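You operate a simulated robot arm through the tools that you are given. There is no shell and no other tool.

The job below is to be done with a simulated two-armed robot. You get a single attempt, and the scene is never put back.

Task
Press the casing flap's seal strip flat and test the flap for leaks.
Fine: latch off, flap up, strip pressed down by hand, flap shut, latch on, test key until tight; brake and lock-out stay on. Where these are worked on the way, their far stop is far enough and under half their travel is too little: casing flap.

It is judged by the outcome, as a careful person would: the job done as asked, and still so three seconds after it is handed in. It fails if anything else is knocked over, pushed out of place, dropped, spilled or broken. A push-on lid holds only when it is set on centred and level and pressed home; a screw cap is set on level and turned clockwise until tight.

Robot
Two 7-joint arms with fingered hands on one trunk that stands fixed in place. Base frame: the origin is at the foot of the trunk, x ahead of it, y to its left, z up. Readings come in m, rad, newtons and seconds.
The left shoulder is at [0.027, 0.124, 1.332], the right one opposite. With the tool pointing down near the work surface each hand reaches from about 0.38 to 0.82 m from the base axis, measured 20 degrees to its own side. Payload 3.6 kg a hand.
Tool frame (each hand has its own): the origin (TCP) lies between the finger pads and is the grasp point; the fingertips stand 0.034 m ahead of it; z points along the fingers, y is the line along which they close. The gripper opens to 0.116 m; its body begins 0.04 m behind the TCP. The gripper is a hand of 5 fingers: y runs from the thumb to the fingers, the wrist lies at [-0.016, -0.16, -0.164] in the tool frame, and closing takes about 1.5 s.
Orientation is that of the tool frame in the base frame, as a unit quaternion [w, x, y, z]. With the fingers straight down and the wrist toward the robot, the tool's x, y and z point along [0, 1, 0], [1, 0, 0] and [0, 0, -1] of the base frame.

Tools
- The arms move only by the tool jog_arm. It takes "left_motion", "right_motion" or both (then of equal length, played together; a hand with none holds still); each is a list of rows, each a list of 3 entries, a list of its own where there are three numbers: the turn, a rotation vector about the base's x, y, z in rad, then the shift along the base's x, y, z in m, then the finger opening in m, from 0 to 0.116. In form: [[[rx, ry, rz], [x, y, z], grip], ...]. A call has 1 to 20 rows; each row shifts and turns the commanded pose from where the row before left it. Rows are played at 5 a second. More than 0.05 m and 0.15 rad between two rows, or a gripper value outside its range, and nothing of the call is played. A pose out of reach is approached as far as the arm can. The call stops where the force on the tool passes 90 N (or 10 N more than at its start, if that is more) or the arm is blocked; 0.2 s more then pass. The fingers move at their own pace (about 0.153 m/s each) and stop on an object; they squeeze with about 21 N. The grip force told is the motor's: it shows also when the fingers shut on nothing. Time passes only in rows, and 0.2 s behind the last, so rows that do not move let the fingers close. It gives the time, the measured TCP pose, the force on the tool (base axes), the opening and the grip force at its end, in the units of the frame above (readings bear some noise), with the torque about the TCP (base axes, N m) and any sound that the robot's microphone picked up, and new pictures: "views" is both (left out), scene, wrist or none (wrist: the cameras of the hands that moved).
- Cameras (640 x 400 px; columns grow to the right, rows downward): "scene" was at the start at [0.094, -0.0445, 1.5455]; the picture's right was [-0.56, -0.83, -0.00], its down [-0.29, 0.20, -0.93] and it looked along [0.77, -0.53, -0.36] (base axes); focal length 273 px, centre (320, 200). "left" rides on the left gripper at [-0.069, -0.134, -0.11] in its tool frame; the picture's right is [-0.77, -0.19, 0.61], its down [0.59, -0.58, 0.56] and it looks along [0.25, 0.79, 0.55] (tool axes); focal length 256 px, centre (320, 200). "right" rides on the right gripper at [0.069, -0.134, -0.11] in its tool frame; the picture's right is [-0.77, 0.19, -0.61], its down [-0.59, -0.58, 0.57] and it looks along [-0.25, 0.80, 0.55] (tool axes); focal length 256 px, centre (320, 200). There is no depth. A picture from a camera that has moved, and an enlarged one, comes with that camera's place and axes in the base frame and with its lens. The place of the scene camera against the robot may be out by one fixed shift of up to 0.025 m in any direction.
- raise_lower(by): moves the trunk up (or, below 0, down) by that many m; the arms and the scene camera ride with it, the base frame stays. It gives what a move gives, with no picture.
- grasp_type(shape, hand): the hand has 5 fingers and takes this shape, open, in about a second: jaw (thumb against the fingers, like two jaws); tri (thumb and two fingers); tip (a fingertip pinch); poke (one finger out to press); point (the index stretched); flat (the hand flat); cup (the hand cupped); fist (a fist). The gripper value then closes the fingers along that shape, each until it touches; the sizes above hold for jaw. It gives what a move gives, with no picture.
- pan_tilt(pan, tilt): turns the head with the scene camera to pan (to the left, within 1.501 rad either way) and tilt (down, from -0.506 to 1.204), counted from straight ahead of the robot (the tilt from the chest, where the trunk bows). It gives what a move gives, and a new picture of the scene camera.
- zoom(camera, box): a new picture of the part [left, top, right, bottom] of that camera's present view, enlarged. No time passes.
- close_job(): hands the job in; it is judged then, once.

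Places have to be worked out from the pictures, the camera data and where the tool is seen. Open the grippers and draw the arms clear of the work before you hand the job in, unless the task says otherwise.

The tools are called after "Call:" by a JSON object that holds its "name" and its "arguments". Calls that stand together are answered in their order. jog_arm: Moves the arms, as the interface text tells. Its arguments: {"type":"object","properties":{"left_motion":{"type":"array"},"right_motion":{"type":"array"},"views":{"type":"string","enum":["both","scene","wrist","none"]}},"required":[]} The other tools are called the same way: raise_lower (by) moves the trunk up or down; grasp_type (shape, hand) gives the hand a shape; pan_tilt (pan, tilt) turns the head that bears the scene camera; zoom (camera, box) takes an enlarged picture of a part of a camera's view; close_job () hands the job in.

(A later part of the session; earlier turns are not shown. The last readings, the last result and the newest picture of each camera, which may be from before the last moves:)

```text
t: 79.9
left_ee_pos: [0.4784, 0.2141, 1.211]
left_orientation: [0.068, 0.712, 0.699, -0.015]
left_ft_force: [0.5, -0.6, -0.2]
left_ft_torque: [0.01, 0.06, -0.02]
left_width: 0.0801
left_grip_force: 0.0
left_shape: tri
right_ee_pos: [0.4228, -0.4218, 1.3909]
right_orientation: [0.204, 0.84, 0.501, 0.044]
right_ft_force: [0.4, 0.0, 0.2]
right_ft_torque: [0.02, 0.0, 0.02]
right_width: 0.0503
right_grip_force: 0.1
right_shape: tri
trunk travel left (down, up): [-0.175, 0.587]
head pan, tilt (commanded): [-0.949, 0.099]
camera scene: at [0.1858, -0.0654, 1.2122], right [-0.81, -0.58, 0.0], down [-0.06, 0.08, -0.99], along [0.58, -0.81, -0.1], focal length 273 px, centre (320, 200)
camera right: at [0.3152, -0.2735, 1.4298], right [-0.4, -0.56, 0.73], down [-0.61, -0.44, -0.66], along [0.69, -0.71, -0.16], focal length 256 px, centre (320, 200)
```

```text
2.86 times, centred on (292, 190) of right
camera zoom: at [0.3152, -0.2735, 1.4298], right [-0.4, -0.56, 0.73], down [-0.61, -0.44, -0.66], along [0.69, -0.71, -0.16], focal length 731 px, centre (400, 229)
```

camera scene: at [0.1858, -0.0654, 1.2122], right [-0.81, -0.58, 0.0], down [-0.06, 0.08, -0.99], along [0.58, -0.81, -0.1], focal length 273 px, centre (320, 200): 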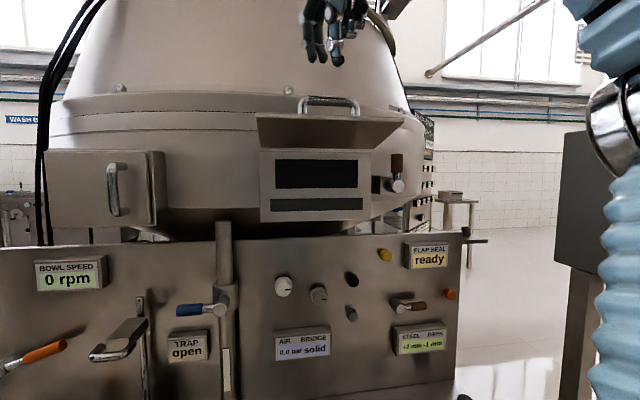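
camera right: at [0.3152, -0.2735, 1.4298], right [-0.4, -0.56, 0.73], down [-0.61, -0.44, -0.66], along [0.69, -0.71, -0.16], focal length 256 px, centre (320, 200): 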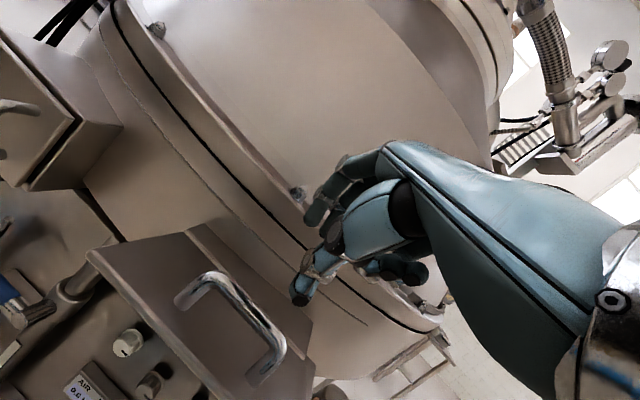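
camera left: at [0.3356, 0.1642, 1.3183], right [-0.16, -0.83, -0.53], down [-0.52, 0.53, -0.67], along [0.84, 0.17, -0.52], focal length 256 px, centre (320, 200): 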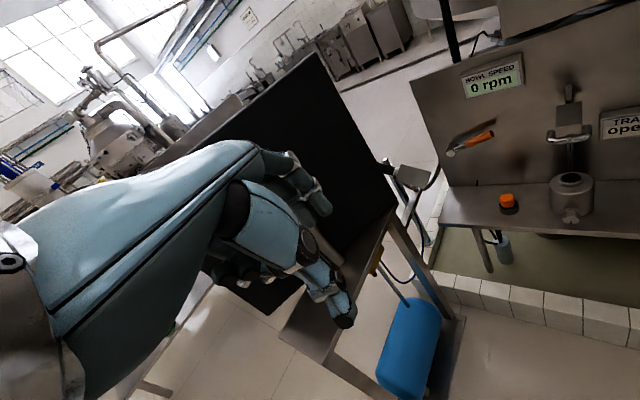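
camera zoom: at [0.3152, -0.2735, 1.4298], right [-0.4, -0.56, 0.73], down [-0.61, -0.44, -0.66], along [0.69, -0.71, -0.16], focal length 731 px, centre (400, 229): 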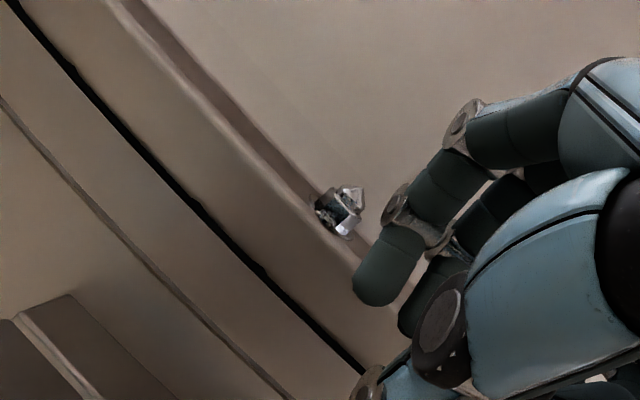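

Combining both cameras puts the bar at (0.421, -0.416, 1.304). I'll center over it and descend so the bar goes between thumb and fingers.

Call:
{"name": "jog_arm", "arguments": {"right_motion": [[[0, 0, 0], [-0.0074, 0.0118, -0.015], 0.05], [[0, 0, 0], [0, 0, -0.018], 0.05], [[0, 0, 0], [0, 0, -0.018], 0.05], [[0, 0, 0], [0, 0, -0.016], 0.05]], "views": "both"}}

Call:
{"name": "zoom", "arguments": {"camera": "scene", "box": [240, 40, 432, 160]}}

Call:
{"name": "zoom", "arguments": {"camera": "right", "box": [180, 160, 404, 300]}}

```text
t: 80.9
left_ee_pos: [0.4787, 0.2144, 1.2113]
left_orientation: [0.068, 0.712, 0.699, -0.015]
left_ft_force: [-0.4, 0.7, 0.2]
left_ft_torque: [0.01, 0.02, 0.0]
left_width: 0.0799
left_grip_force: 0.0
left_shape: tri
right_ee_pos: [0.4136, -0.4076, 1.324]
right_orientation: [0.205, 0.84, 0.5, 0.046]
right_ft_force: [0.0, 0.2, 0.0]
right_ft_torque: [0.01, 0.01, 0.02]
right_width: 0.0503
right_grip_force: 0.2
right_shape: tri
trunk travel left (down, up): [-0.175, 0.587]
head pan, tilt (commanded): [-0.949, 0.099]
camera scene: at [0.1849, -0.0659, 1.2124], right [-0.81, -0.58, 0.0], down [-0.06, 0.08, -0.99], along [0.58, -0.81, -0.1], focal length 273 px, centre (320, 200)
camera right: at [0.3069, -0.2602, 1.3633], right [-0.4, -0.56, 0.73], down [-0.61, -0.44, -0.66], along [0.69, -0.71, -0.16], focal length 256 px, centre (320, 200)
```

scene: 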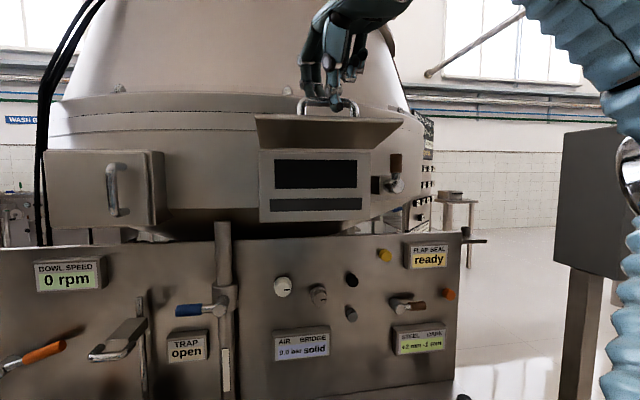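
right: 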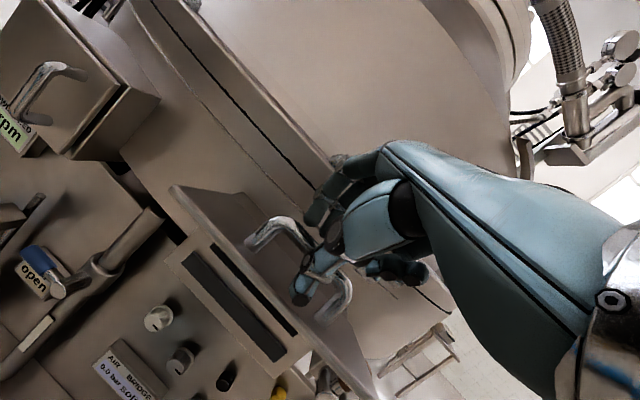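

```text
3.33 times, centred on (336, 100) of scene
camera zoom: at [0.1849, -0.0659, 1.2124], right [-0.81, -0.58, 0.0], down [-0.06, 0.08, -0.99], along [0.58, -0.81, -0.1], focal length 910 px, centre (267, 533)
```

zoom: 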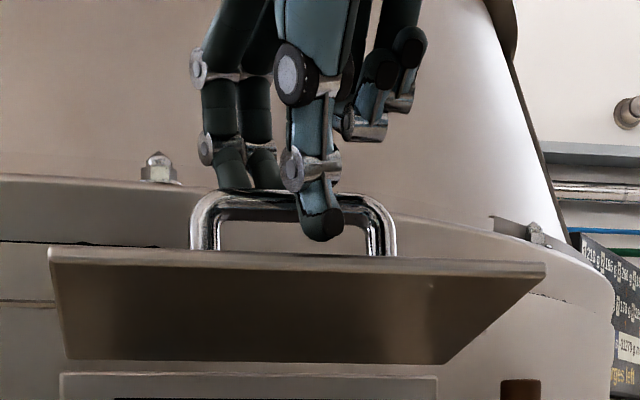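

```text
2.86 times, centred on (292, 230) of right
camera zoom: at [0.3069, -0.2602, 1.3633], right [-0.4, -0.56, 0.73], down [-0.61, -0.44, -0.66], along [0.69, -0.71, -0.16], focal length 731 px, centre (400, 114)
```

zoom: 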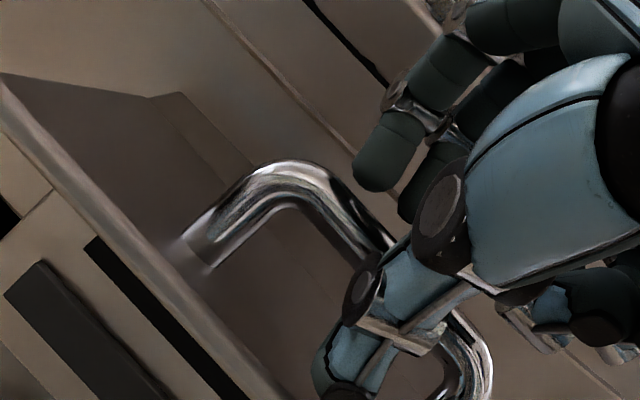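

Thumb is in front and the fingers are behind the bar, but their tips reach only bar height. I'll go down another 1.4 cm and close.

Call:
{"name": "jog_arm", "arguments": {"right_motion": [[[0, 0, 0], [0, 0, -0.014], 0.05], [[0, 0, 0], [0, 0, 0], 0.02], [[0, 0, 0], [0, 0, 0], 0.0], [[0, 0, 0], [0, 0, 0], 0.0], [[0, 0, 0], [0, 0, 0], 0.0], [[0, 0, 0], [0, 0, 0], 0.0]], "views": "both"}}

Call:
{"name": "zoom", "arguments": {"camera": "scene", "box": [240, 40, 432, 160]}}

Call:
{"name": "zoom", "arguments": {"camera": "right", "box": [180, 160, 404, 300]}}

```text
t: 82.3
left_ee_pos: [0.479, 0.2139, 1.2108]
left_orientation: [0.068, 0.712, 0.699, -0.014]
left_ft_force: [0.6, 0.2, 0.1]
left_ft_torque: [-0.01, 0.0, 0.01]
left_width: 0.0802
left_grip_force: 0.1
left_shape: tri
right_ee_pos: [0.4146, -0.4089, 1.3094]
right_orientation: [0.205, 0.84, 0.5, 0.044]
right_ft_force: [1.0, -0.4, -1.4]
right_ft_torque: [-0.02, 0.0, -0.02]
right_width: 0.0168
right_grip_force: 0.0
right_shape: tri
trunk travel left (down, up): [-0.175, 0.587]
head pan, tilt (commanded): [-0.949, 0.099]
camera scene: at [0.1851, -0.066, 1.2123], right [-0.81, -0.58, 0.0], down [-0.06, 0.08, -0.99], along [0.58, -0.81, -0.1], focal length 273 px, centre (320, 200)
camera right: at [0.3076, -0.2608, 1.3493], right [-0.4, -0.56, 0.73], down [-0.61, -0.44, -0.66], along [0.69, -0.71, -0.16], focal length 256 px, centre (320, 200)
```

scene: 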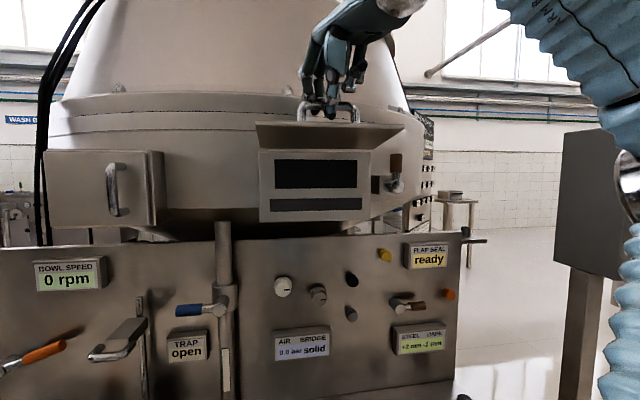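
right: 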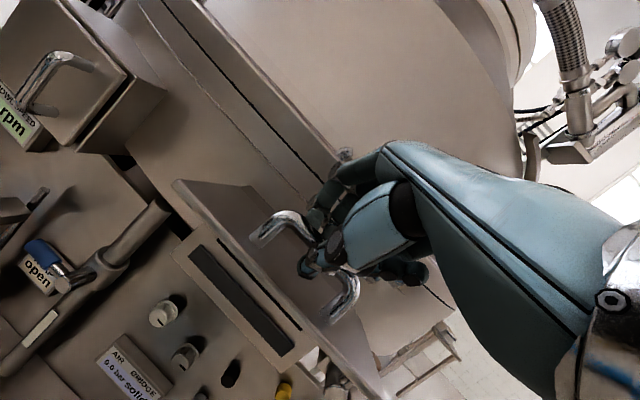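

```text
3.33 times, centred on (336, 100) of scene
camera zoom: at [0.1851, -0.066, 1.2123], right [-0.81, -0.58, 0.0], down [-0.06, 0.08, -0.99], along [0.58, -0.81, -0.1], focal length 910 px, centre (267, 533)
```

zoom: 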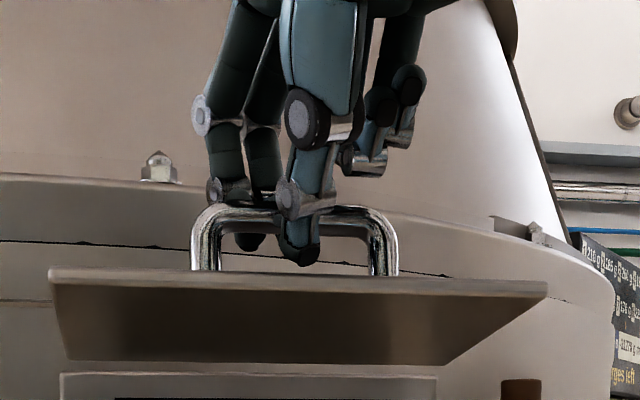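

```text
2.86 times, centred on (292, 230) of right
camera zoom: at [0.3076, -0.2608, 1.3493], right [-0.4, -0.56, 0.73], down [-0.61, -0.44, -0.66], along [0.69, -0.71, -0.16], focal length 731 px, centre (400, 114)
```

zoom: 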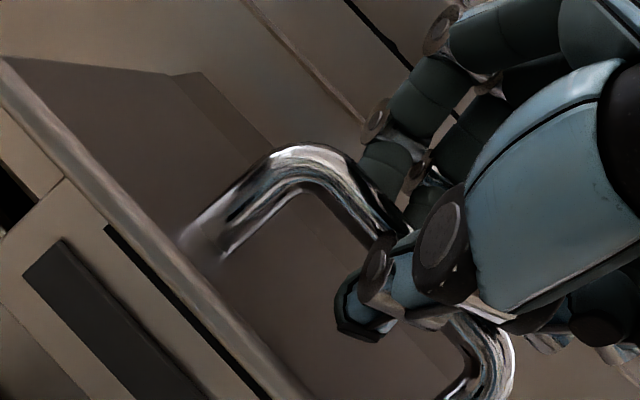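

The digits surround the bar (width 0.017). I'll hold a moment longer to let the grip tighten.

Call:
{"name": "jog_arm", "arguments": {"right_motion": [[[0, 0, 0], [0, 0, 0], 0.0], [[0, 0, 0], [0, 0, 0], 0.0], [[0, 0, 0], [0, 0, 0], 0.0]], "views": "none"}}

```text
t: 83.1
left_ee_pos: [0.4782, 0.2133, 1.2121]
left_orientation: [0.067, 0.712, 0.699, -0.015]
left_ft_force: [-0.2, 0.3, 0.8]
left_ft_torque: [-0.01, -0.03, 0.0]
left_width: 0.0803
left_grip_force: 0.1
left_shape: tri
right_ee_pos: [0.4147, -0.4094, 1.3111]
right_orientation: [0.205, 0.84, 0.5, 0.044]
right_ft_force: [0.5, -0.1, -1.6]
right_ft_torque: [-0.02, -0.02, 0.01]
right_width: 0.0167
right_grip_force: 0.1
right_shape: tri
trunk travel left (down, up): [-0.175, 0.587]
head pan, tilt (commanded): [-0.949, 0.099]
```

The bar is caged by the digits. I'll start lowering the flap along its arc (out and down) in small steps.

Call:
{"name": "jog_arm", "arguments": {"right_motion": [[[0, 0, 0], [-0.0047, 0.0046, -0.015], 0.0], [[0, 0, 0], [-0.0023, 0.0023, -0.017], 0.0]], "views": "scene"}}

Call:
{"name": "zoom", "arguments": {"camera": "scene", "box": [240, 60, 432, 180]}}

```text
t: 83.7
left_ee_pos: [0.4783, 0.2127, 1.2118]
left_orientation: [0.068, 0.712, 0.698, -0.014]
left_ft_force: [0.5, -0.5, 0.7]
left_ft_torque: [-0.02, -0.02, 0.0]
left_width: 0.0804
left_grip_force: 0.0
left_shape: tri
right_ee_pos: [0.4066, -0.4036, 1.2779]
right_orientation: [0.204, 0.84, 0.5, 0.044]
right_ft_force: [2.2, -3.1, 0.9]
right_ft_torque: [0.0, -0.05, -0.07]
right_width: 0.0
right_grip_force: 20.8
right_shape: tri
trunk travel left (down, up): [-0.175, 0.587]
head pan, tilt (commanded): [-0.949, 0.099]
camera scene: at [0.1854, -0.0664, 1.2123], right [-0.81, -0.58, 0.0], down [-0.06, 0.08, -0.99], along [0.58, -0.81, -0.1], focal length 273 px, centre (320, 200)
```

scene: 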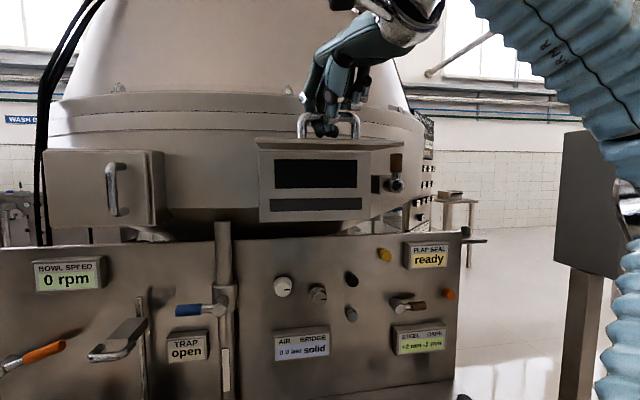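

```text
3.33 times, centred on (336, 120) of scene
camera zoom: at [0.1854, -0.0664, 1.2123], right [-0.81, -0.58, 0.0], down [-0.06, 0.08, -0.99], along [0.58, -0.81, -0.1], focal length 910 px, centre (267, 467)
```

zoom: 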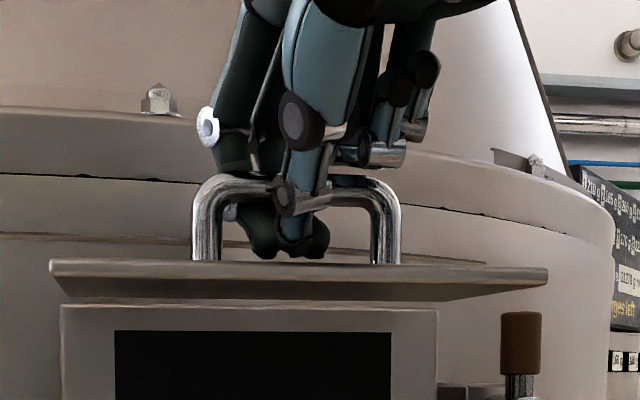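

The digits have closed around beneath the bar, so it's well caged, and the flap is following with tiny forces. I'll continue down the arc.

Call:
{"name": "jog_arm", "arguments": {"right_motion": [[[0, 0, 0], [-0.0018, 0.0018, -0.018], 0.0], [[0, 0, 0], [0, 0, -0.019], 0.0], [[0, 0, 0], [0.0023, -0.0023, -0.019], 0.0]], "views": "scene"}}

Call:
{"name": "zoom", "arguments": {"camera": "scene", "box": [240, 80, 432, 200]}}

```text
t: 84.5
left_ee_pos: [0.4766, 0.2144, 1.2122]
left_orientation: [0.069, 0.712, 0.699, -0.014]
left_ft_force: [0.8, 0.2, 0.7]
left_ft_torque: [-0.01, -0.03, 0.0]
left_width: 0.0804
left_grip_force: 0.0
left_shape: tri
right_ee_pos: [0.4088, -0.4008, 1.2221]
right_orientation: [0.205, 0.839, 0.501, 0.046]
right_ft_force: [-1.8, 1.1, 1.4]
right_ft_torque: [-0.07, 0.04, -0.06]
right_width: 0.0001
right_grip_force: 21.4
right_shape: tri
trunk travel left (down, up): [-0.175, 0.587]
head pan, tilt (commanded): [-0.949, 0.099]
camera scene: at [0.1844, -0.0653, 1.2125], right [-0.81, -0.58, 0.0], down [-0.06, 0.08, -1.0], along [0.58, -0.81, -0.1], focal length 273 px, centre (320, 200)
```

scene: 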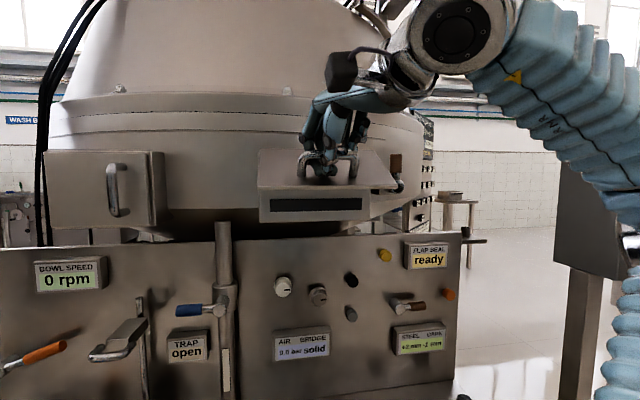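

```text
3.33 times, centred on (336, 140) of scene
camera zoom: at [0.1844, -0.0653, 1.2125], right [-0.81, -0.58, 0.0], down [-0.06, 0.08, -1.0], along [0.58, -0.81, -0.1], focal length 910 px, centre (267, 400)
```

zoom: 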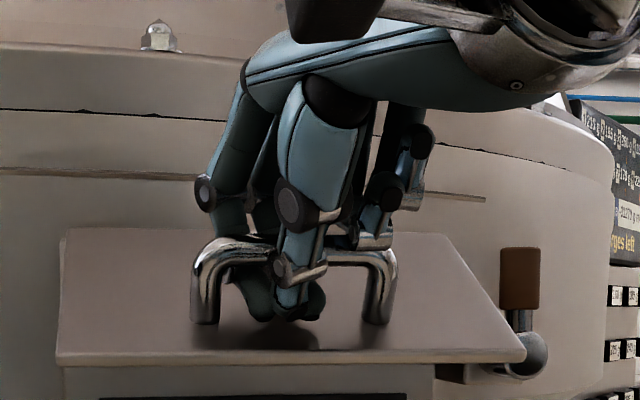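

Flap at about 60° with small forces. Continuing down and inward, adding a little forward tilt so the fingers stay clear of the flap face.

Call:
{"name": "jog_arm", "arguments": {"right_motion": [[[-0.0395, -0.0688, 0.0104], [0.0047, -0.0046, -0.018], 0.0], [[-0.0395, -0.0688, 0.0104], [0.0068, -0.0067, -0.0166], 0.0], [[-0.0395, -0.0688, 0.0104], [0.0087, -0.0086, -0.0147], 0.0]], "views": "scene"}}

Call:
{"name": "zoom", "arguments": {"camera": "scene", "box": [240, 100, 432, 220]}}

```text
t: 85.3
left_ee_pos: [0.4781, 0.2159, 1.2112]
left_orientation: [0.07, 0.712, 0.698, -0.015]
left_ft_force: [-0.2, -0.6, -0.2]
left_ft_torque: [0.01, -0.01, 0.0]
left_width: 0.0805
left_grip_force: 0.1
left_shape: tri
right_ee_pos: [0.4262, -0.4208, 1.1726]
right_orientation: [0.303, 0.809, 0.493, 0.104]
right_ft_force: [-13.7, 11.8, -11.5]
right_ft_torque: [-0.13, 0.2, -0.3]
right_width: 0.0002
right_grip_force: 20.6
right_shape: tri
trunk travel left (down, up): [-0.175, 0.587]
head pan, tilt (commanded): [-0.949, 0.099]
camera scene: at [0.1831, -0.0645, 1.2126], right [-0.81, -0.58, 0.0], down [-0.06, 0.08, -1.0], along [0.58, -0.81, -0.1], focal length 273 px, centre (320, 200)
```

scene: 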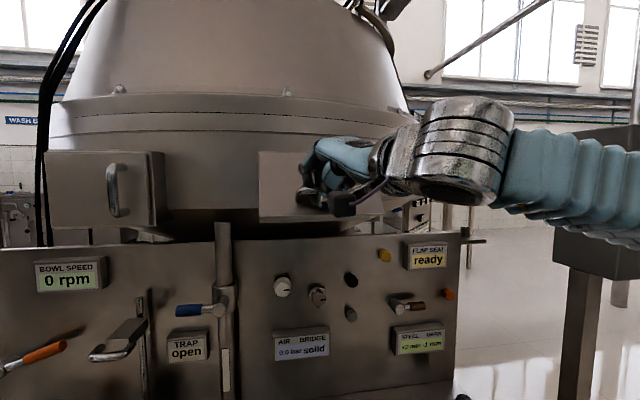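

```text
3.33 times, centred on (336, 160) of scene
camera zoom: at [0.1831, -0.0645, 1.2126], right [-0.81, -0.58, 0.0], down [-0.06, 0.08, -1.0], along [0.58, -0.81, -0.1], focal length 910 px, centre (267, 333)
```

zoom: 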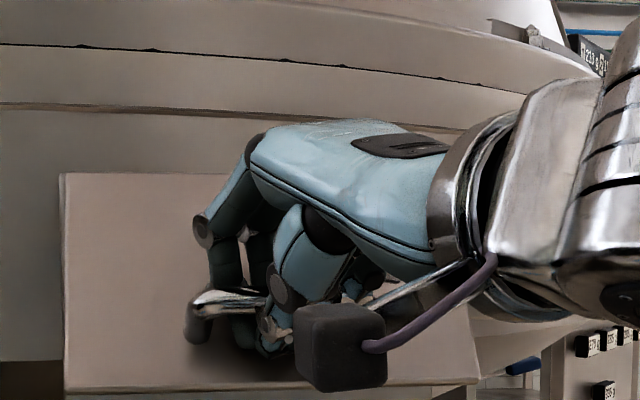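

About 35° open, with an 18 N outward push-back. I'll continue in, in smaller steps.

Call:
{"name": "jog_arm", "arguments": {"right_motion": [[[-0.0395, -0.0688, 0.0104], [0.0105, -0.0103, -0.0105], 0.0], [[-0.0395, -0.0688, 0.0104], [0.0115, -0.0113, -0.008], 0.0]], "views": "both"}}

Call:
{"name": "zoom", "arguments": {"camera": "scene", "box": [240, 120, 432, 240]}}

Call:
{"name": "zoom", "arguments": {"camera": "right", "box": [160, 120, 416, 280]}}

```text
t: 85.9
left_ee_pos: [0.4785, 0.2144, 1.2115]
left_orientation: [0.068, 0.712, 0.699, -0.015]
left_ft_force: [-0.3, -0.8, -0.1]
left_ft_torque: [-0.02, 0.04, -0.02]
left_width: 0.0801
left_grip_force: 0.0
left_shape: tri
right_ee_pos: [0.449, -0.4429, 1.1497]
right_orientation: [0.362, 0.784, 0.483, 0.142]
right_ft_force: [-15.2, 14.3, -34.2]
right_ft_torque: [-0.06, 0.19, -0.33]
right_width: 0.0001
right_grip_force: 20.8
right_shape: tri
trunk travel left (down, up): [-0.175, 0.587]
head pan, tilt (commanded): [-0.949, 0.099]
camera scene: at [0.1841, -0.0657, 1.212], right [-0.81, -0.58, 0.0], down [-0.06, 0.08, -0.99], along [0.58, -0.81, -0.1], focal length 273 px, centre (320, 200)
camera right: at [0.3327, -0.3, 1.1231], right [-0.61, -0.45, 0.66], down [-0.34, -0.59, -0.73], along [0.72, -0.67, 0.21], focal length 256 px, centre (320, 200)
```

scene: 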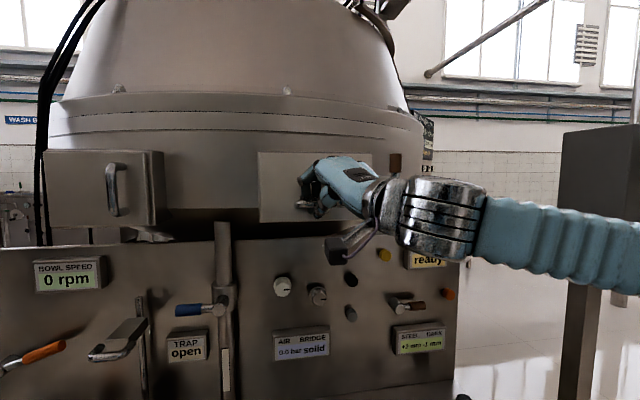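
right: 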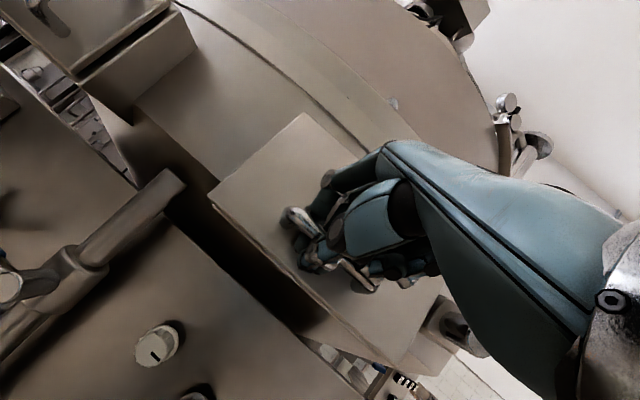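

```text
3.33 times, centred on (336, 180) of scene
camera zoom: at [0.1841, -0.0657, 1.212], right [-0.81, -0.58, 0.0], down [-0.06, 0.08, -0.99], along [0.58, -0.81, -0.1], focal length 910 px, centre (267, 267)
```

zoom: 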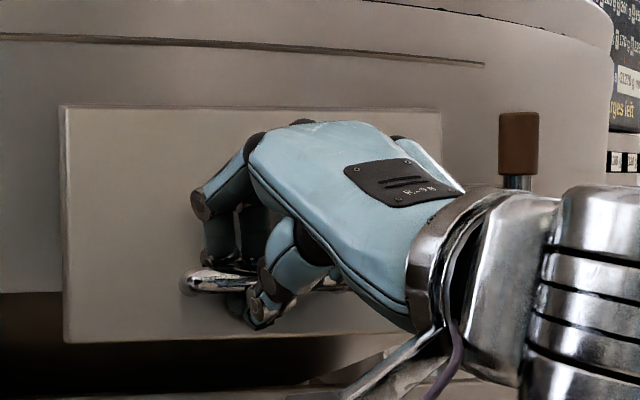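

```text
2.50 times, centred on (288, 200) of right
camera zoom: at [0.3327, -0.3, 1.1231], right [-0.61, -0.45, 0.66], down [-0.34, -0.59, -0.73], along [0.72, -0.67, 0.21], focal length 640 px, centre (400, 200)
```

zoom: 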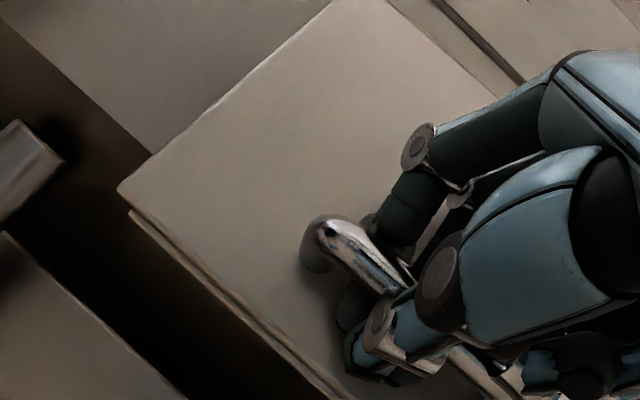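

Flap is within about 10° of shut; the hand is being pulled down, so the bar is lower than my path. I'll lower and push in a little further.

Call:
{"name": "jog_arm", "arguments": {"right_motion": [[[0, 0, 0], [0.004, -0.004, -0.008], 0.0], [[0, 0, 0], [0.005, -0.005, -0.006], 0.0]], "views": "scene"}}

Call:
{"name": "zoom", "arguments": {"camera": "scene", "box": [240, 120, 432, 240]}}

```text
t: 86.5
left_ee_pos: [0.4778, 0.2153, 1.2127]
left_orientation: [0.069, 0.712, 0.698, -0.015]
left_ft_force: [0.8, 0.3, -0.3]
left_ft_torque: [0.02, -0.05, 0.01]
left_width: 0.0798
left_grip_force: 0.0
left_shape: tri
right_ee_pos: [0.4573, -0.4512, 1.1433]
right_orientation: [0.368, 0.782, 0.482, 0.144]
right_ft_force: [-4.6, 9.5, -11.6]
right_ft_torque: [-0.31, 0.3, -0.39]
right_width: 0.0
right_grip_force: 22.0
right_shape: tri
trunk travel left (down, up): [-0.175, 0.587]
head pan, tilt (commanded): [-0.949, 0.099]
camera scene: at [0.1848, -0.0645, 1.2126], right [-0.81, -0.58, 0.0], down [-0.06, 0.08, -1.0], along [0.58, -0.81, -0.1], focal length 273 px, centre (320, 200)
```

scene: 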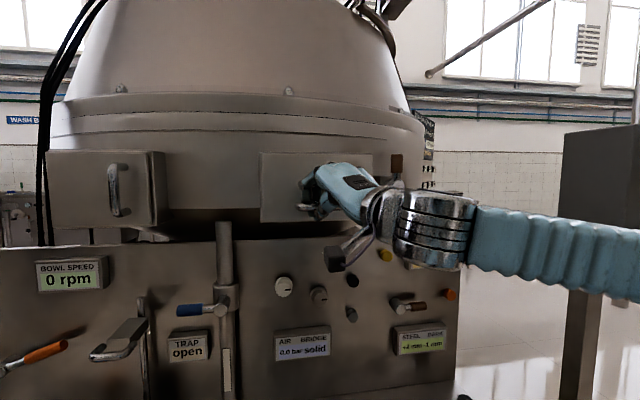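

```text
3.33 times, centred on (336, 180) of scene
camera zoom: at [0.1848, -0.0645, 1.2126], right [-0.81, -0.58, 0.0], down [-0.06, 0.08, -1.0], along [0.58, -0.81, -0.1], focal length 910 px, centre (267, 267)
```

zoom: 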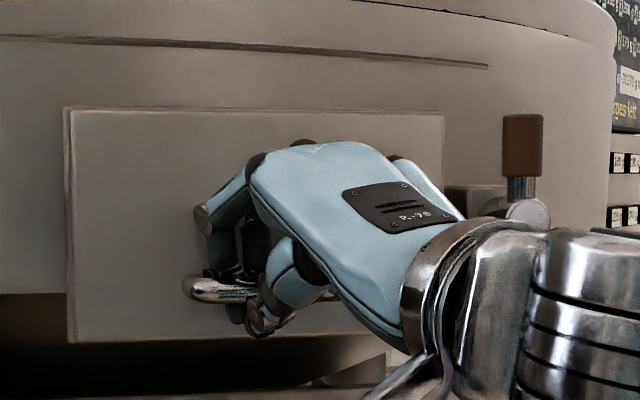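

Nearly shut. I'll push in the last few mm and check the force.

Call:
{"name": "jog_arm", "arguments": {"right_motion": [[[0, 0, 0], [0.004, -0.004, -0.004], 0.0], [[0, 0, 0], [0.004, -0.004, -0.003], 0.0]], "views": "both"}}

Call:
{"name": "zoom", "arguments": {"camera": "right", "box": [160, 120, 416, 280]}}

Call:
{"name": "zoom", "arguments": {"camera": "scene", "box": [240, 120, 432, 240]}}

```text
t: 87.1
left_ee_pos: [0.4736, 0.2192, 1.2125]
left_orientation: [0.071, 0.712, 0.698, -0.014]
left_ft_force: [0.0, 0.7, 1.1]
left_ft_torque: [-0.01, 0.01, -0.03]
left_width: 0.0802
left_grip_force: 0.1
left_shape: tri
right_ee_pos: [0.4623, -0.4548, 1.139]
right_orientation: [0.372, 0.78, 0.482, 0.146]
right_ft_force: [-21.2, 26.4, 2.3]
right_ft_torque: [-0.44, 0.63, -0.6]
right_width: 0.0001
right_grip_force: 20.9
right_shape: tri
trunk travel left (down, up): [-0.175, 0.587]
head pan, tilt (commanded): [-0.949, 0.099]
camera scene: at [0.1806, -0.061, 1.2136], right [-0.81, -0.58, 0.0], down [-0.06, 0.08, -1.0], along [0.58, -0.81, -0.09], focal length 273 px, centre (320, 200)
camera right: at [0.3449, -0.3126, 1.1087], right [-0.62, -0.44, 0.65], down [-0.33, -0.61, -0.72], along [0.71, -0.66, 0.23], focal length 256 px, centre (320, 200)
```

scene: 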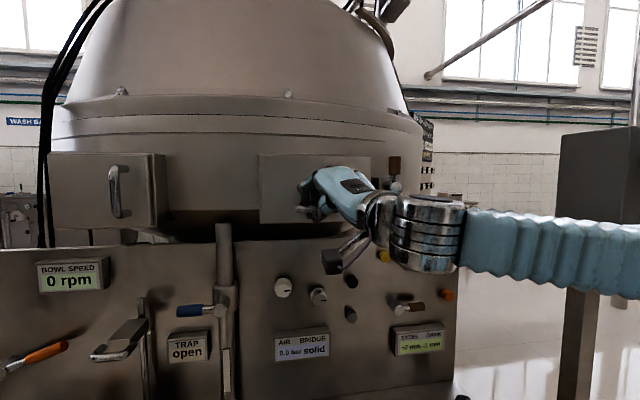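
right: 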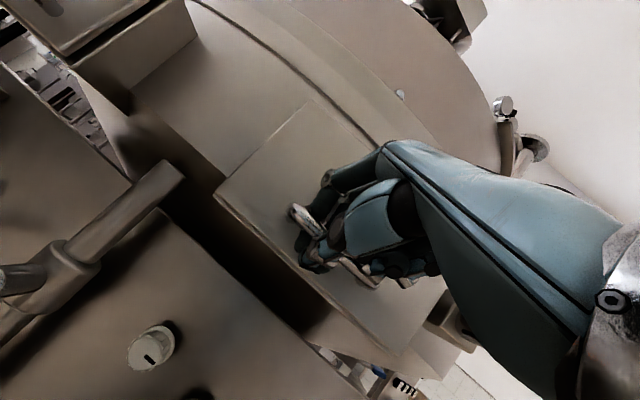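

```text
2.50 times, centred on (288, 200) of right
camera zoom: at [0.3449, -0.3126, 1.1087], right [-0.62, -0.44, 0.65], down [-0.33, -0.61, -0.72], along [0.71, -0.66, 0.23], focal length 640 px, centre (400, 200)
```

zoom: 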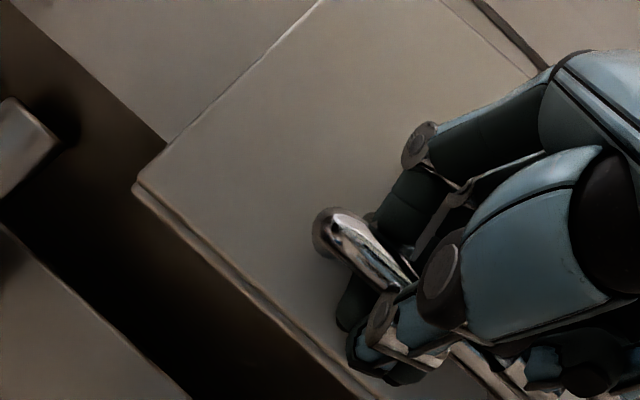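

```text
3.33 times, centred on (336, 180) of scene
camera zoom: at [0.1806, -0.061, 1.2136], right [-0.81, -0.58, 0.0], down [-0.06, 0.08, -1.0], along [0.58, -0.81, -0.09], focal length 910 px, centre (267, 267)
```

zoom: 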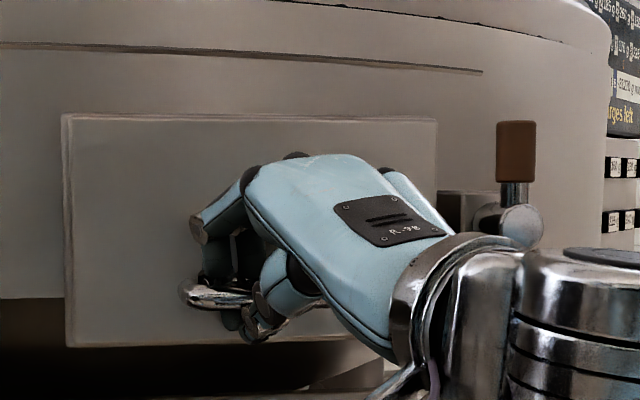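

34 N of push-back means the flap is seated. I'll release the grip and withdraw along the finger direction without dragging the bar.

Call:
{"name": "jog_arm", "arguments": {"right_motion": [[[0, 0, 0], [-0.003, 0.003, 0.0], 0.03], [[0, 0, 0], [0, 0, 0], 0.045], [[0, 0, 0], [0, 0, 0], 0.045], [[0, 0, 0], [0, 0, 0], 0.045]], "views": "both"}}

Call:
{"name": "zoom", "arguments": {"camera": "right", "box": [160, 120, 416, 280]}}

```text
t: 88.1
left_ee_pos: [0.4738, 0.2187, 1.2137]
left_orientation: [0.072, 0.712, 0.699, -0.015]
left_ft_force: [1.1, -0.8, 0.0]
left_ft_torque: [0.06, 0.0, 0.03]
left_width: 0.0802
left_grip_force: 0.1
left_shape: tri
right_ee_pos: [0.4576, -0.4524, 1.138]
right_orientation: [0.37, 0.781, 0.482, 0.144]
right_ft_force: [-31.3, 25.7, -0.9]
right_ft_torque: [-0.19, 0.03, -0.09]
right_width: 0.0344
right_grip_force: 0.1
right_shape: tri
trunk travel left (down, up): [-0.175, 0.587]
head pan, tilt (commanded): [-0.949, 0.099]
camera scene: at [0.1789, -0.0614, 1.2136], right [-0.81, -0.58, 0.0], down [-0.05, 0.08, -1.0], along [0.58, -0.81, -0.09], focal length 273 px, centre (320, 200)
camera right: at [0.3417, -0.3096, 1.1076], right [-0.62, -0.44, 0.65], down [-0.34, -0.6, -0.72], along [0.71, -0.66, 0.22], focal length 256 px, centre (320, 200)
```

scene: 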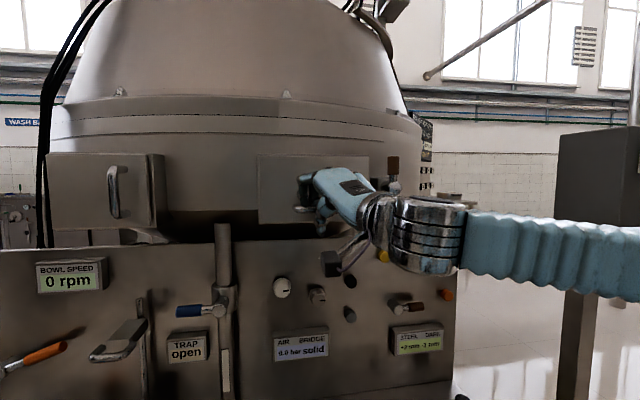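
right: 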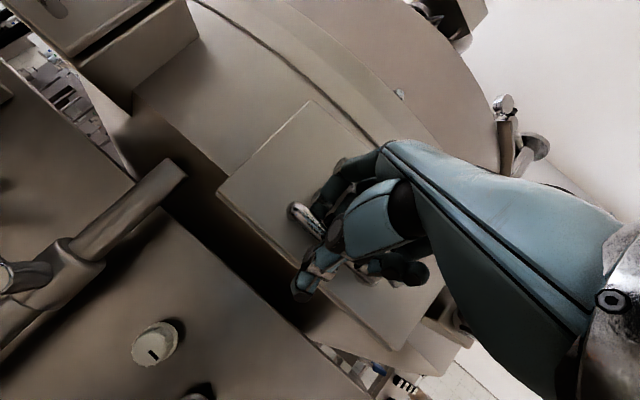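

```text
2.50 times, centred on (288, 200) of right
camera zoom: at [0.3417, -0.3096, 1.1076], right [-0.62, -0.44, 0.65], down [-0.34, -0.6, -0.72], along [0.71, -0.66, 0.22], focal length 640 px, centre (400, 200)
```

zoom: 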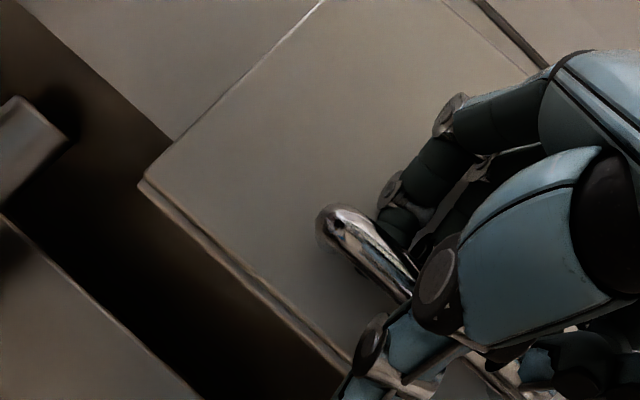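

Thumb is open below the bar; I'll slide the hand back out along the finger axis.

Call:
{"name": "jog_arm", "arguments": {"right_motion": [[[0, 0, 0], [-0.009, 0.008, 0.011], 0.045], [[0, 0, 0], [-0.0117, 0.0088, 0.0137], 0.045], [[0, 0, 0], [-0.0117, 0.0088, 0.0137], 0.045], [[0, 0, 0], [-0.0117, 0.0088, 0.0137], 0.045]], "views": "both"}}

Call:
{"name": "zoom", "arguments": {"camera": "scene", "box": [240, 120, 432, 240]}}

```text
t: 89.1
left_ee_pos: [0.4791, 0.2142, 1.2118]
left_orientation: [0.068, 0.713, 0.698, -0.014]
left_ft_force: [-0.2, 0.3, -0.1]
left_ft_torque: [-0.01, 0.02, 0.02]
left_width: 0.0802
left_grip_force: 0.1
left_shape: tri
right_ee_pos: [0.4178, -0.4224, 1.1869]
right_orientation: [0.367, 0.783, 0.482, 0.144]
right_ft_force: [0.8, 0.8, 0.8]
right_ft_torque: [-0.04, 0.03, 0.04]
right_width: 0.0445
right_grip_force: 0.0
right_shape: tri
trunk travel left (down, up): [-0.175, 0.587]
head pan, tilt (commanded): [-0.949, 0.099]
camera scene: at [0.1847, -0.0651, 1.2125], right [-0.81, -0.58, 0.0], down [-0.06, 0.08, -1.0], along [0.58, -0.81, -0.1], focal length 273 px, centre (320, 200)
camera right: at [0.3016, -0.2789, 1.158], right [-0.61, -0.44, 0.65], down [-0.34, -0.6, -0.72], along [0.71, -0.67, 0.22], focal length 256 px, centre (320, 200)
```

scene: 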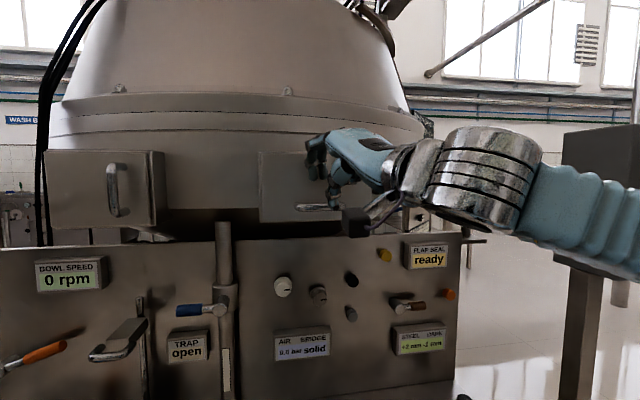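
right: 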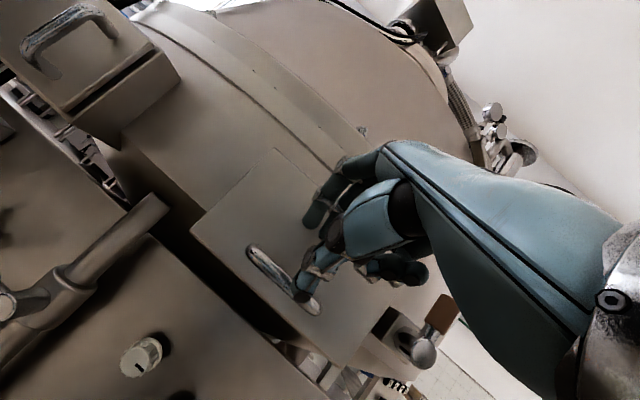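

```text
3.33 times, centred on (336, 180) of scene
camera zoom: at [0.1847, -0.0651, 1.2125], right [-0.81, -0.58, 0.0], down [-0.06, 0.08, -1.0], along [0.58, -0.81, -0.1], focal length 910 px, centre (267, 267)
```

zoom: 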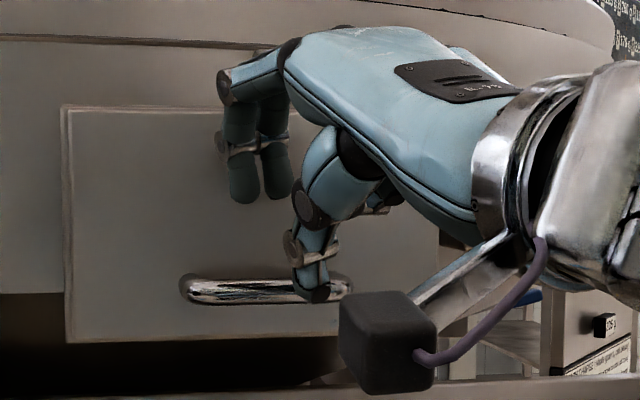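

Hand is free and the flap stayed put. To be sure it's fully shut I'll draw back, switch to poke, and press the flap's lower edge in before re-latching.

Call:
{"name": "jog_arm", "arguments": {"right_motion": [[[0, 0, 0], [-0.03, 0.03, 0.005], 0.045], [[0, 0, 0], [-0.03, 0.03, 0.0], 0.045], [[0, 0, 0], [-0.03, -0.03, 0.0], 0.045], [[0, 0, 0], [-0.015, -0.015, 0.0], 0.045]], "views": "none"}}

Call:
{"name": "grasp_type", "arguments": {"shape": "poke", "hand": "right"}}

Call:
{"name": "zoom", "arguments": {"camera": "scene", "box": [250, 140, 410, 240]}}

Call:
{"name": "zoom", "arguments": {"camera": "right", "box": [60, 100, 380, 300]}}

```text
t: 90.1
left_ee_pos: [0.4784, 0.2157, 1.2117]
left_orientation: [0.068, 0.712, 0.699, -0.015]
left_ft_force: [0.7, -0.5, -0.3]
left_ft_torque: [0.01, -0.02, 0.01]
left_width: 0.0801
left_grip_force: 0.1
left_shape: tri
right_ee_pos: [0.3197, -0.4156, 1.2192]
right_orientation: [0.368, 0.782, 0.482, 0.144]
right_ft_force: [0.0, -0.5, 0.4]
right_ft_torque: [0.0, -0.04, -0.03]
right_width: 0.0447
right_grip_force: 0.1
right_shape: tri
right hand out of reach, approached as far as the arm can: row 1, 2
trunk travel left (down, up): [-0.175, 0.587]
head pan, tilt (commanded): [-0.949, 0.099]
```

```text
t: 91.0
left_ee_pos: [0.477, 0.2143, 1.2113]
left_orientation: [0.068, 0.711, 0.699, -0.015]
left_ft_force: [0.6, 0.1, -0.2]
left_ft_torque: [-0.01, -0.02, 0.02]
left_width: 0.08
left_grip_force: 0.1
left_shape: tri
right_ee_pos: [0.3215, -0.4161, 1.2195]
right_orientation: [0.367, 0.783, 0.482, 0.143]
right_ft_force: [-0.4, -0.3, 0.7]
right_ft_torque: [0.03, 0.0, 0.01]
right_width: 0.0
right_grip_force: 0.1
right_shape: poke
trunk travel left (down, up): [-0.175, 0.587]
head pan, tilt (commanded): [-0.949, 0.099]
```

```text
4.00 times, centred on (330, 190) of scene
camera zoom: at [0.1848, -0.0653, 1.2124], right [-0.81, -0.58, 0.0], down [-0.06, 0.08, -0.99], along [0.58, -0.81, -0.1], focal length 1091 px, centre (280, 240)
```

zoom: 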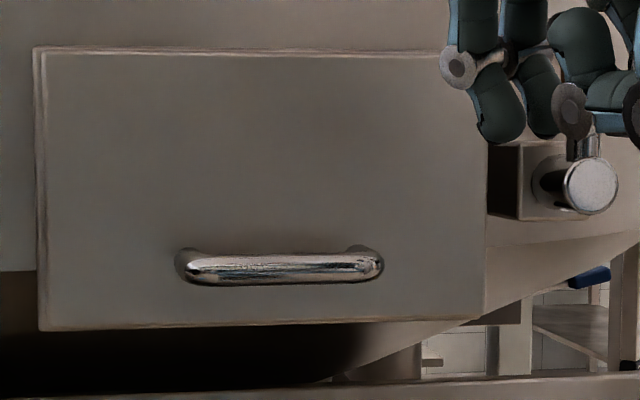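

```text
2.00 times, centred on (220, 200) of right
camera zoom: at [0.2043, -0.2733, 1.1895], right [-0.61, -0.44, 0.65], down [-0.34, -0.6, -0.72], along [0.71, -0.67, 0.22], focal length 512 px, centre (520, 200)
```

zoom: 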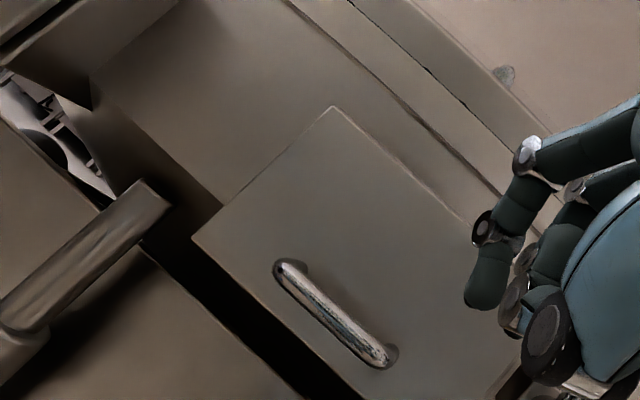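

The flap looks flush. I'll confirm by pressing its face with the fingertip just above the handle (l≈0.03, z≈1.17).

Call:
{"name": "jog_arm", "arguments": {"right_motion": [[[0, 0, 0], [0.034, -0.021, -0.0082], 0], [[0, 0, 0], [0.034, -0.021, -0.0082], 0], [[0, 0, 0], [0.034, -0.021, -0.0082], 0], [[0, 0, 0], [0.009, -0.009, 0], 0], [[0, 0, 0], [0.009, -0.009, 0], 0]], "views": "scene"}}

```text
t: 92.2
left_ee_pos: [0.4746, 0.222, 1.2115]
left_orientation: [0.072, 0.711, 0.699, -0.015]
left_ft_force: [-0.7, 0.5, 0.9]
left_ft_torque: [-0.01, 0.0, -0.04]
left_width: 0.0803
left_grip_force: 0.1
left_shape: tri
right_ee_pos: [0.4375, -0.4911, 1.202]
right_orientation: [0.372, 0.779, 0.484, 0.145]
right_ft_force: [-21.8, 27.1, 6.7]
right_ft_torque: [-0.05, -0.06, -0.04]
right_width: 0.0
right_grip_force: 0.0
right_shape: poke
trunk travel left (down, up): [-0.175, 0.587]
head pan, tilt (commanded): [-0.949, 0.099]
camera scene: at [0.1802, -0.0576, 1.214], right [-0.81, -0.58, 0.0], down [-0.05, 0.07, -1.0], along [0.58, -0.81, -0.09], focal length 273 px, centre (320, 200)
```

scene: 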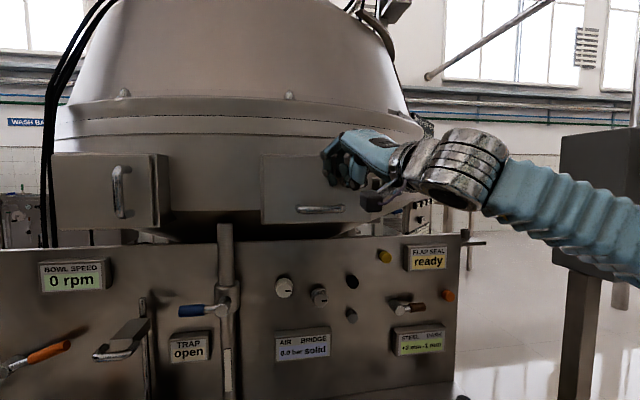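

35 N on the face and no give: the flap is shut. Next the latch: I'll withdraw and move the fingertip round to the right-hand side of the upright lever.

Call:
{"name": "jog_arm", "arguments": {"right_motion": [[[0, 0, 0], [-0.03, 0.03, 0.0], 0], [[0, 0, 0], [-0.035, 0.035, 0.01], 0], [[0, 0, 0], [-0.0316, -0.032, 0.01], 0], [[0, 0, 0], [-0.0316, -0.032, 0.0], 0], [[0, 0, 0], [-0.0316, -0.032, 0.0], 0], [[0, 0, 0], [-0.0158, -0.016, 0.0], 0]], "views": "both"}}

Call:
{"name": "zoom", "arguments": {"camera": "scene", "box": [300, 100, 492, 220]}}

```text
refused: row 2 steps farther than a row can; nothing moved
```

```text
3.33 times, centred on (396, 160) of scene
camera zoom: at [0.1802, -0.0576, 1.214], right [-0.81, -0.58, 0.0], down [-0.05, 0.07, -1.0], along [0.58, -0.81, -0.09], focal length 910 px, centre (67, 333)
```

zoom: 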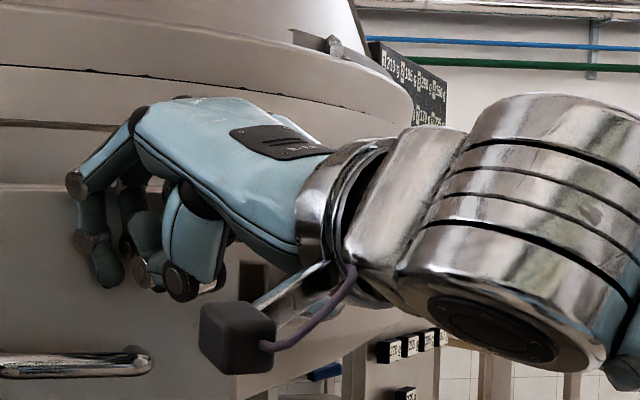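

One row was over the step limit; I'll resend with smaller steps.

Call:
{"name": "jog_arm", "arguments": {"right_motion": [[[0, 0, 0], [-0.03, 0.03, 0.0], 0], [[0, 0, 0], [-0.033, 0.033, 0.01], 0], [[0, 0, 0], [-0.0316, -0.032, 0.01], 0], [[0, 0, 0], [-0.0316, -0.032, 0.0], 0], [[0, 0, 0], [-0.0316, -0.032, 0.0], 0], [[0, 0, 0], [-0.0158, -0.016, 0.0], 0]], "views": "both"}}

Call:
{"name": "zoom", "arguments": {"camera": "scene", "box": [300, 100, 492, 220]}}

```text
t: 93.6
left_ee_pos: [0.4779, 0.2142, 1.2125]
left_orientation: [0.068, 0.712, 0.699, -0.015]
left_ft_force: [0.3, 0.3, -1.1]
left_ft_torque: [0.01, 0.0, 0.03]
left_width: 0.0801
left_grip_force: 0.0
left_shape: tri
right_ee_pos: [0.2738, -0.5327, 1.225]
right_orientation: [0.367, 0.784, 0.479, 0.145]
right_ft_force: [0.3, 1.0, -0.3]
right_ft_torque: [0.0, 0.02, -0.01]
right_width: 0.0
right_grip_force: 0.1
right_shape: poke
right hand out of reach, approached as far as the arm can: row 5, 6
trunk travel left (down, up): [-0.175, 0.587]
head pan, tilt (commanded): [-0.949, 0.099]
camera scene: at [0.1849, -0.0651, 1.2124], right [-0.81, -0.58, 0.0], down [-0.06, 0.08, -0.99], along [0.58, -0.81, -0.1], focal length 273 px, centre (320, 200)
camera right: at [0.1583, -0.3891, 1.1966], right [-0.62, -0.44, 0.65], down [-0.34, -0.59, -0.73], along [0.71, -0.67, 0.22], focal length 256 px, centre (320, 200)
```

scene: 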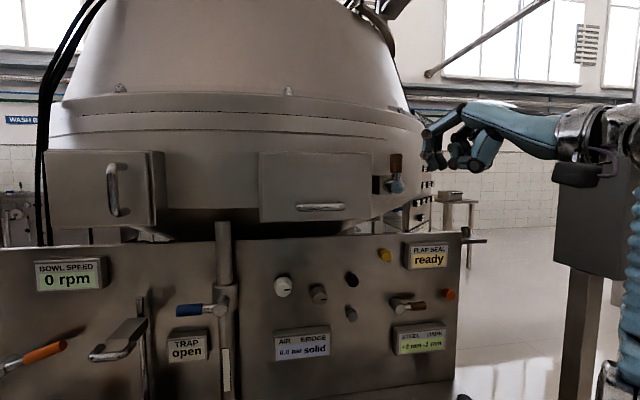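
right: 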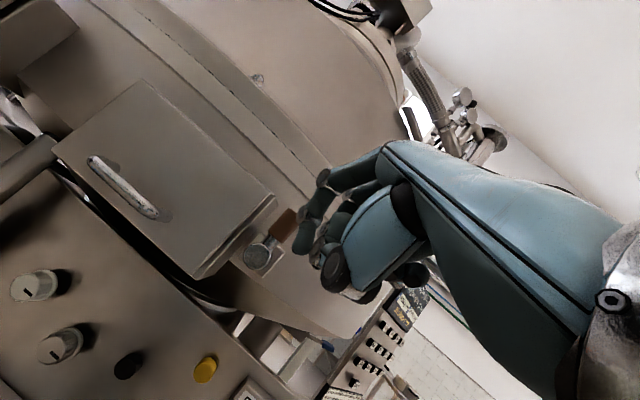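

```text
3.33 times, centred on (396, 160) of scene
camera zoom: at [0.1849, -0.0651, 1.2124], right [-0.81, -0.58, 0.0], down [-0.06, 0.08, -0.99], along [0.58, -0.81, -0.1], focal length 910 px, centre (67, 333)
```

zoom: 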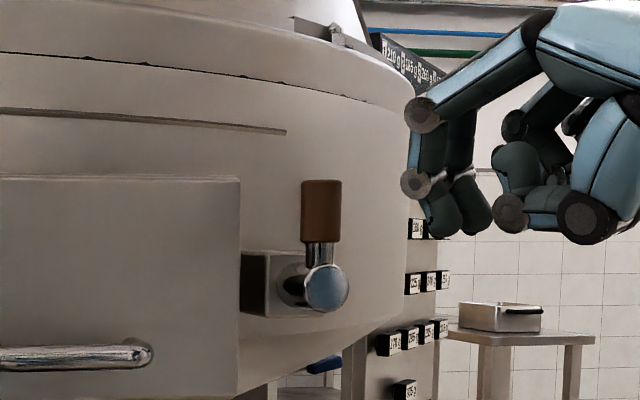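

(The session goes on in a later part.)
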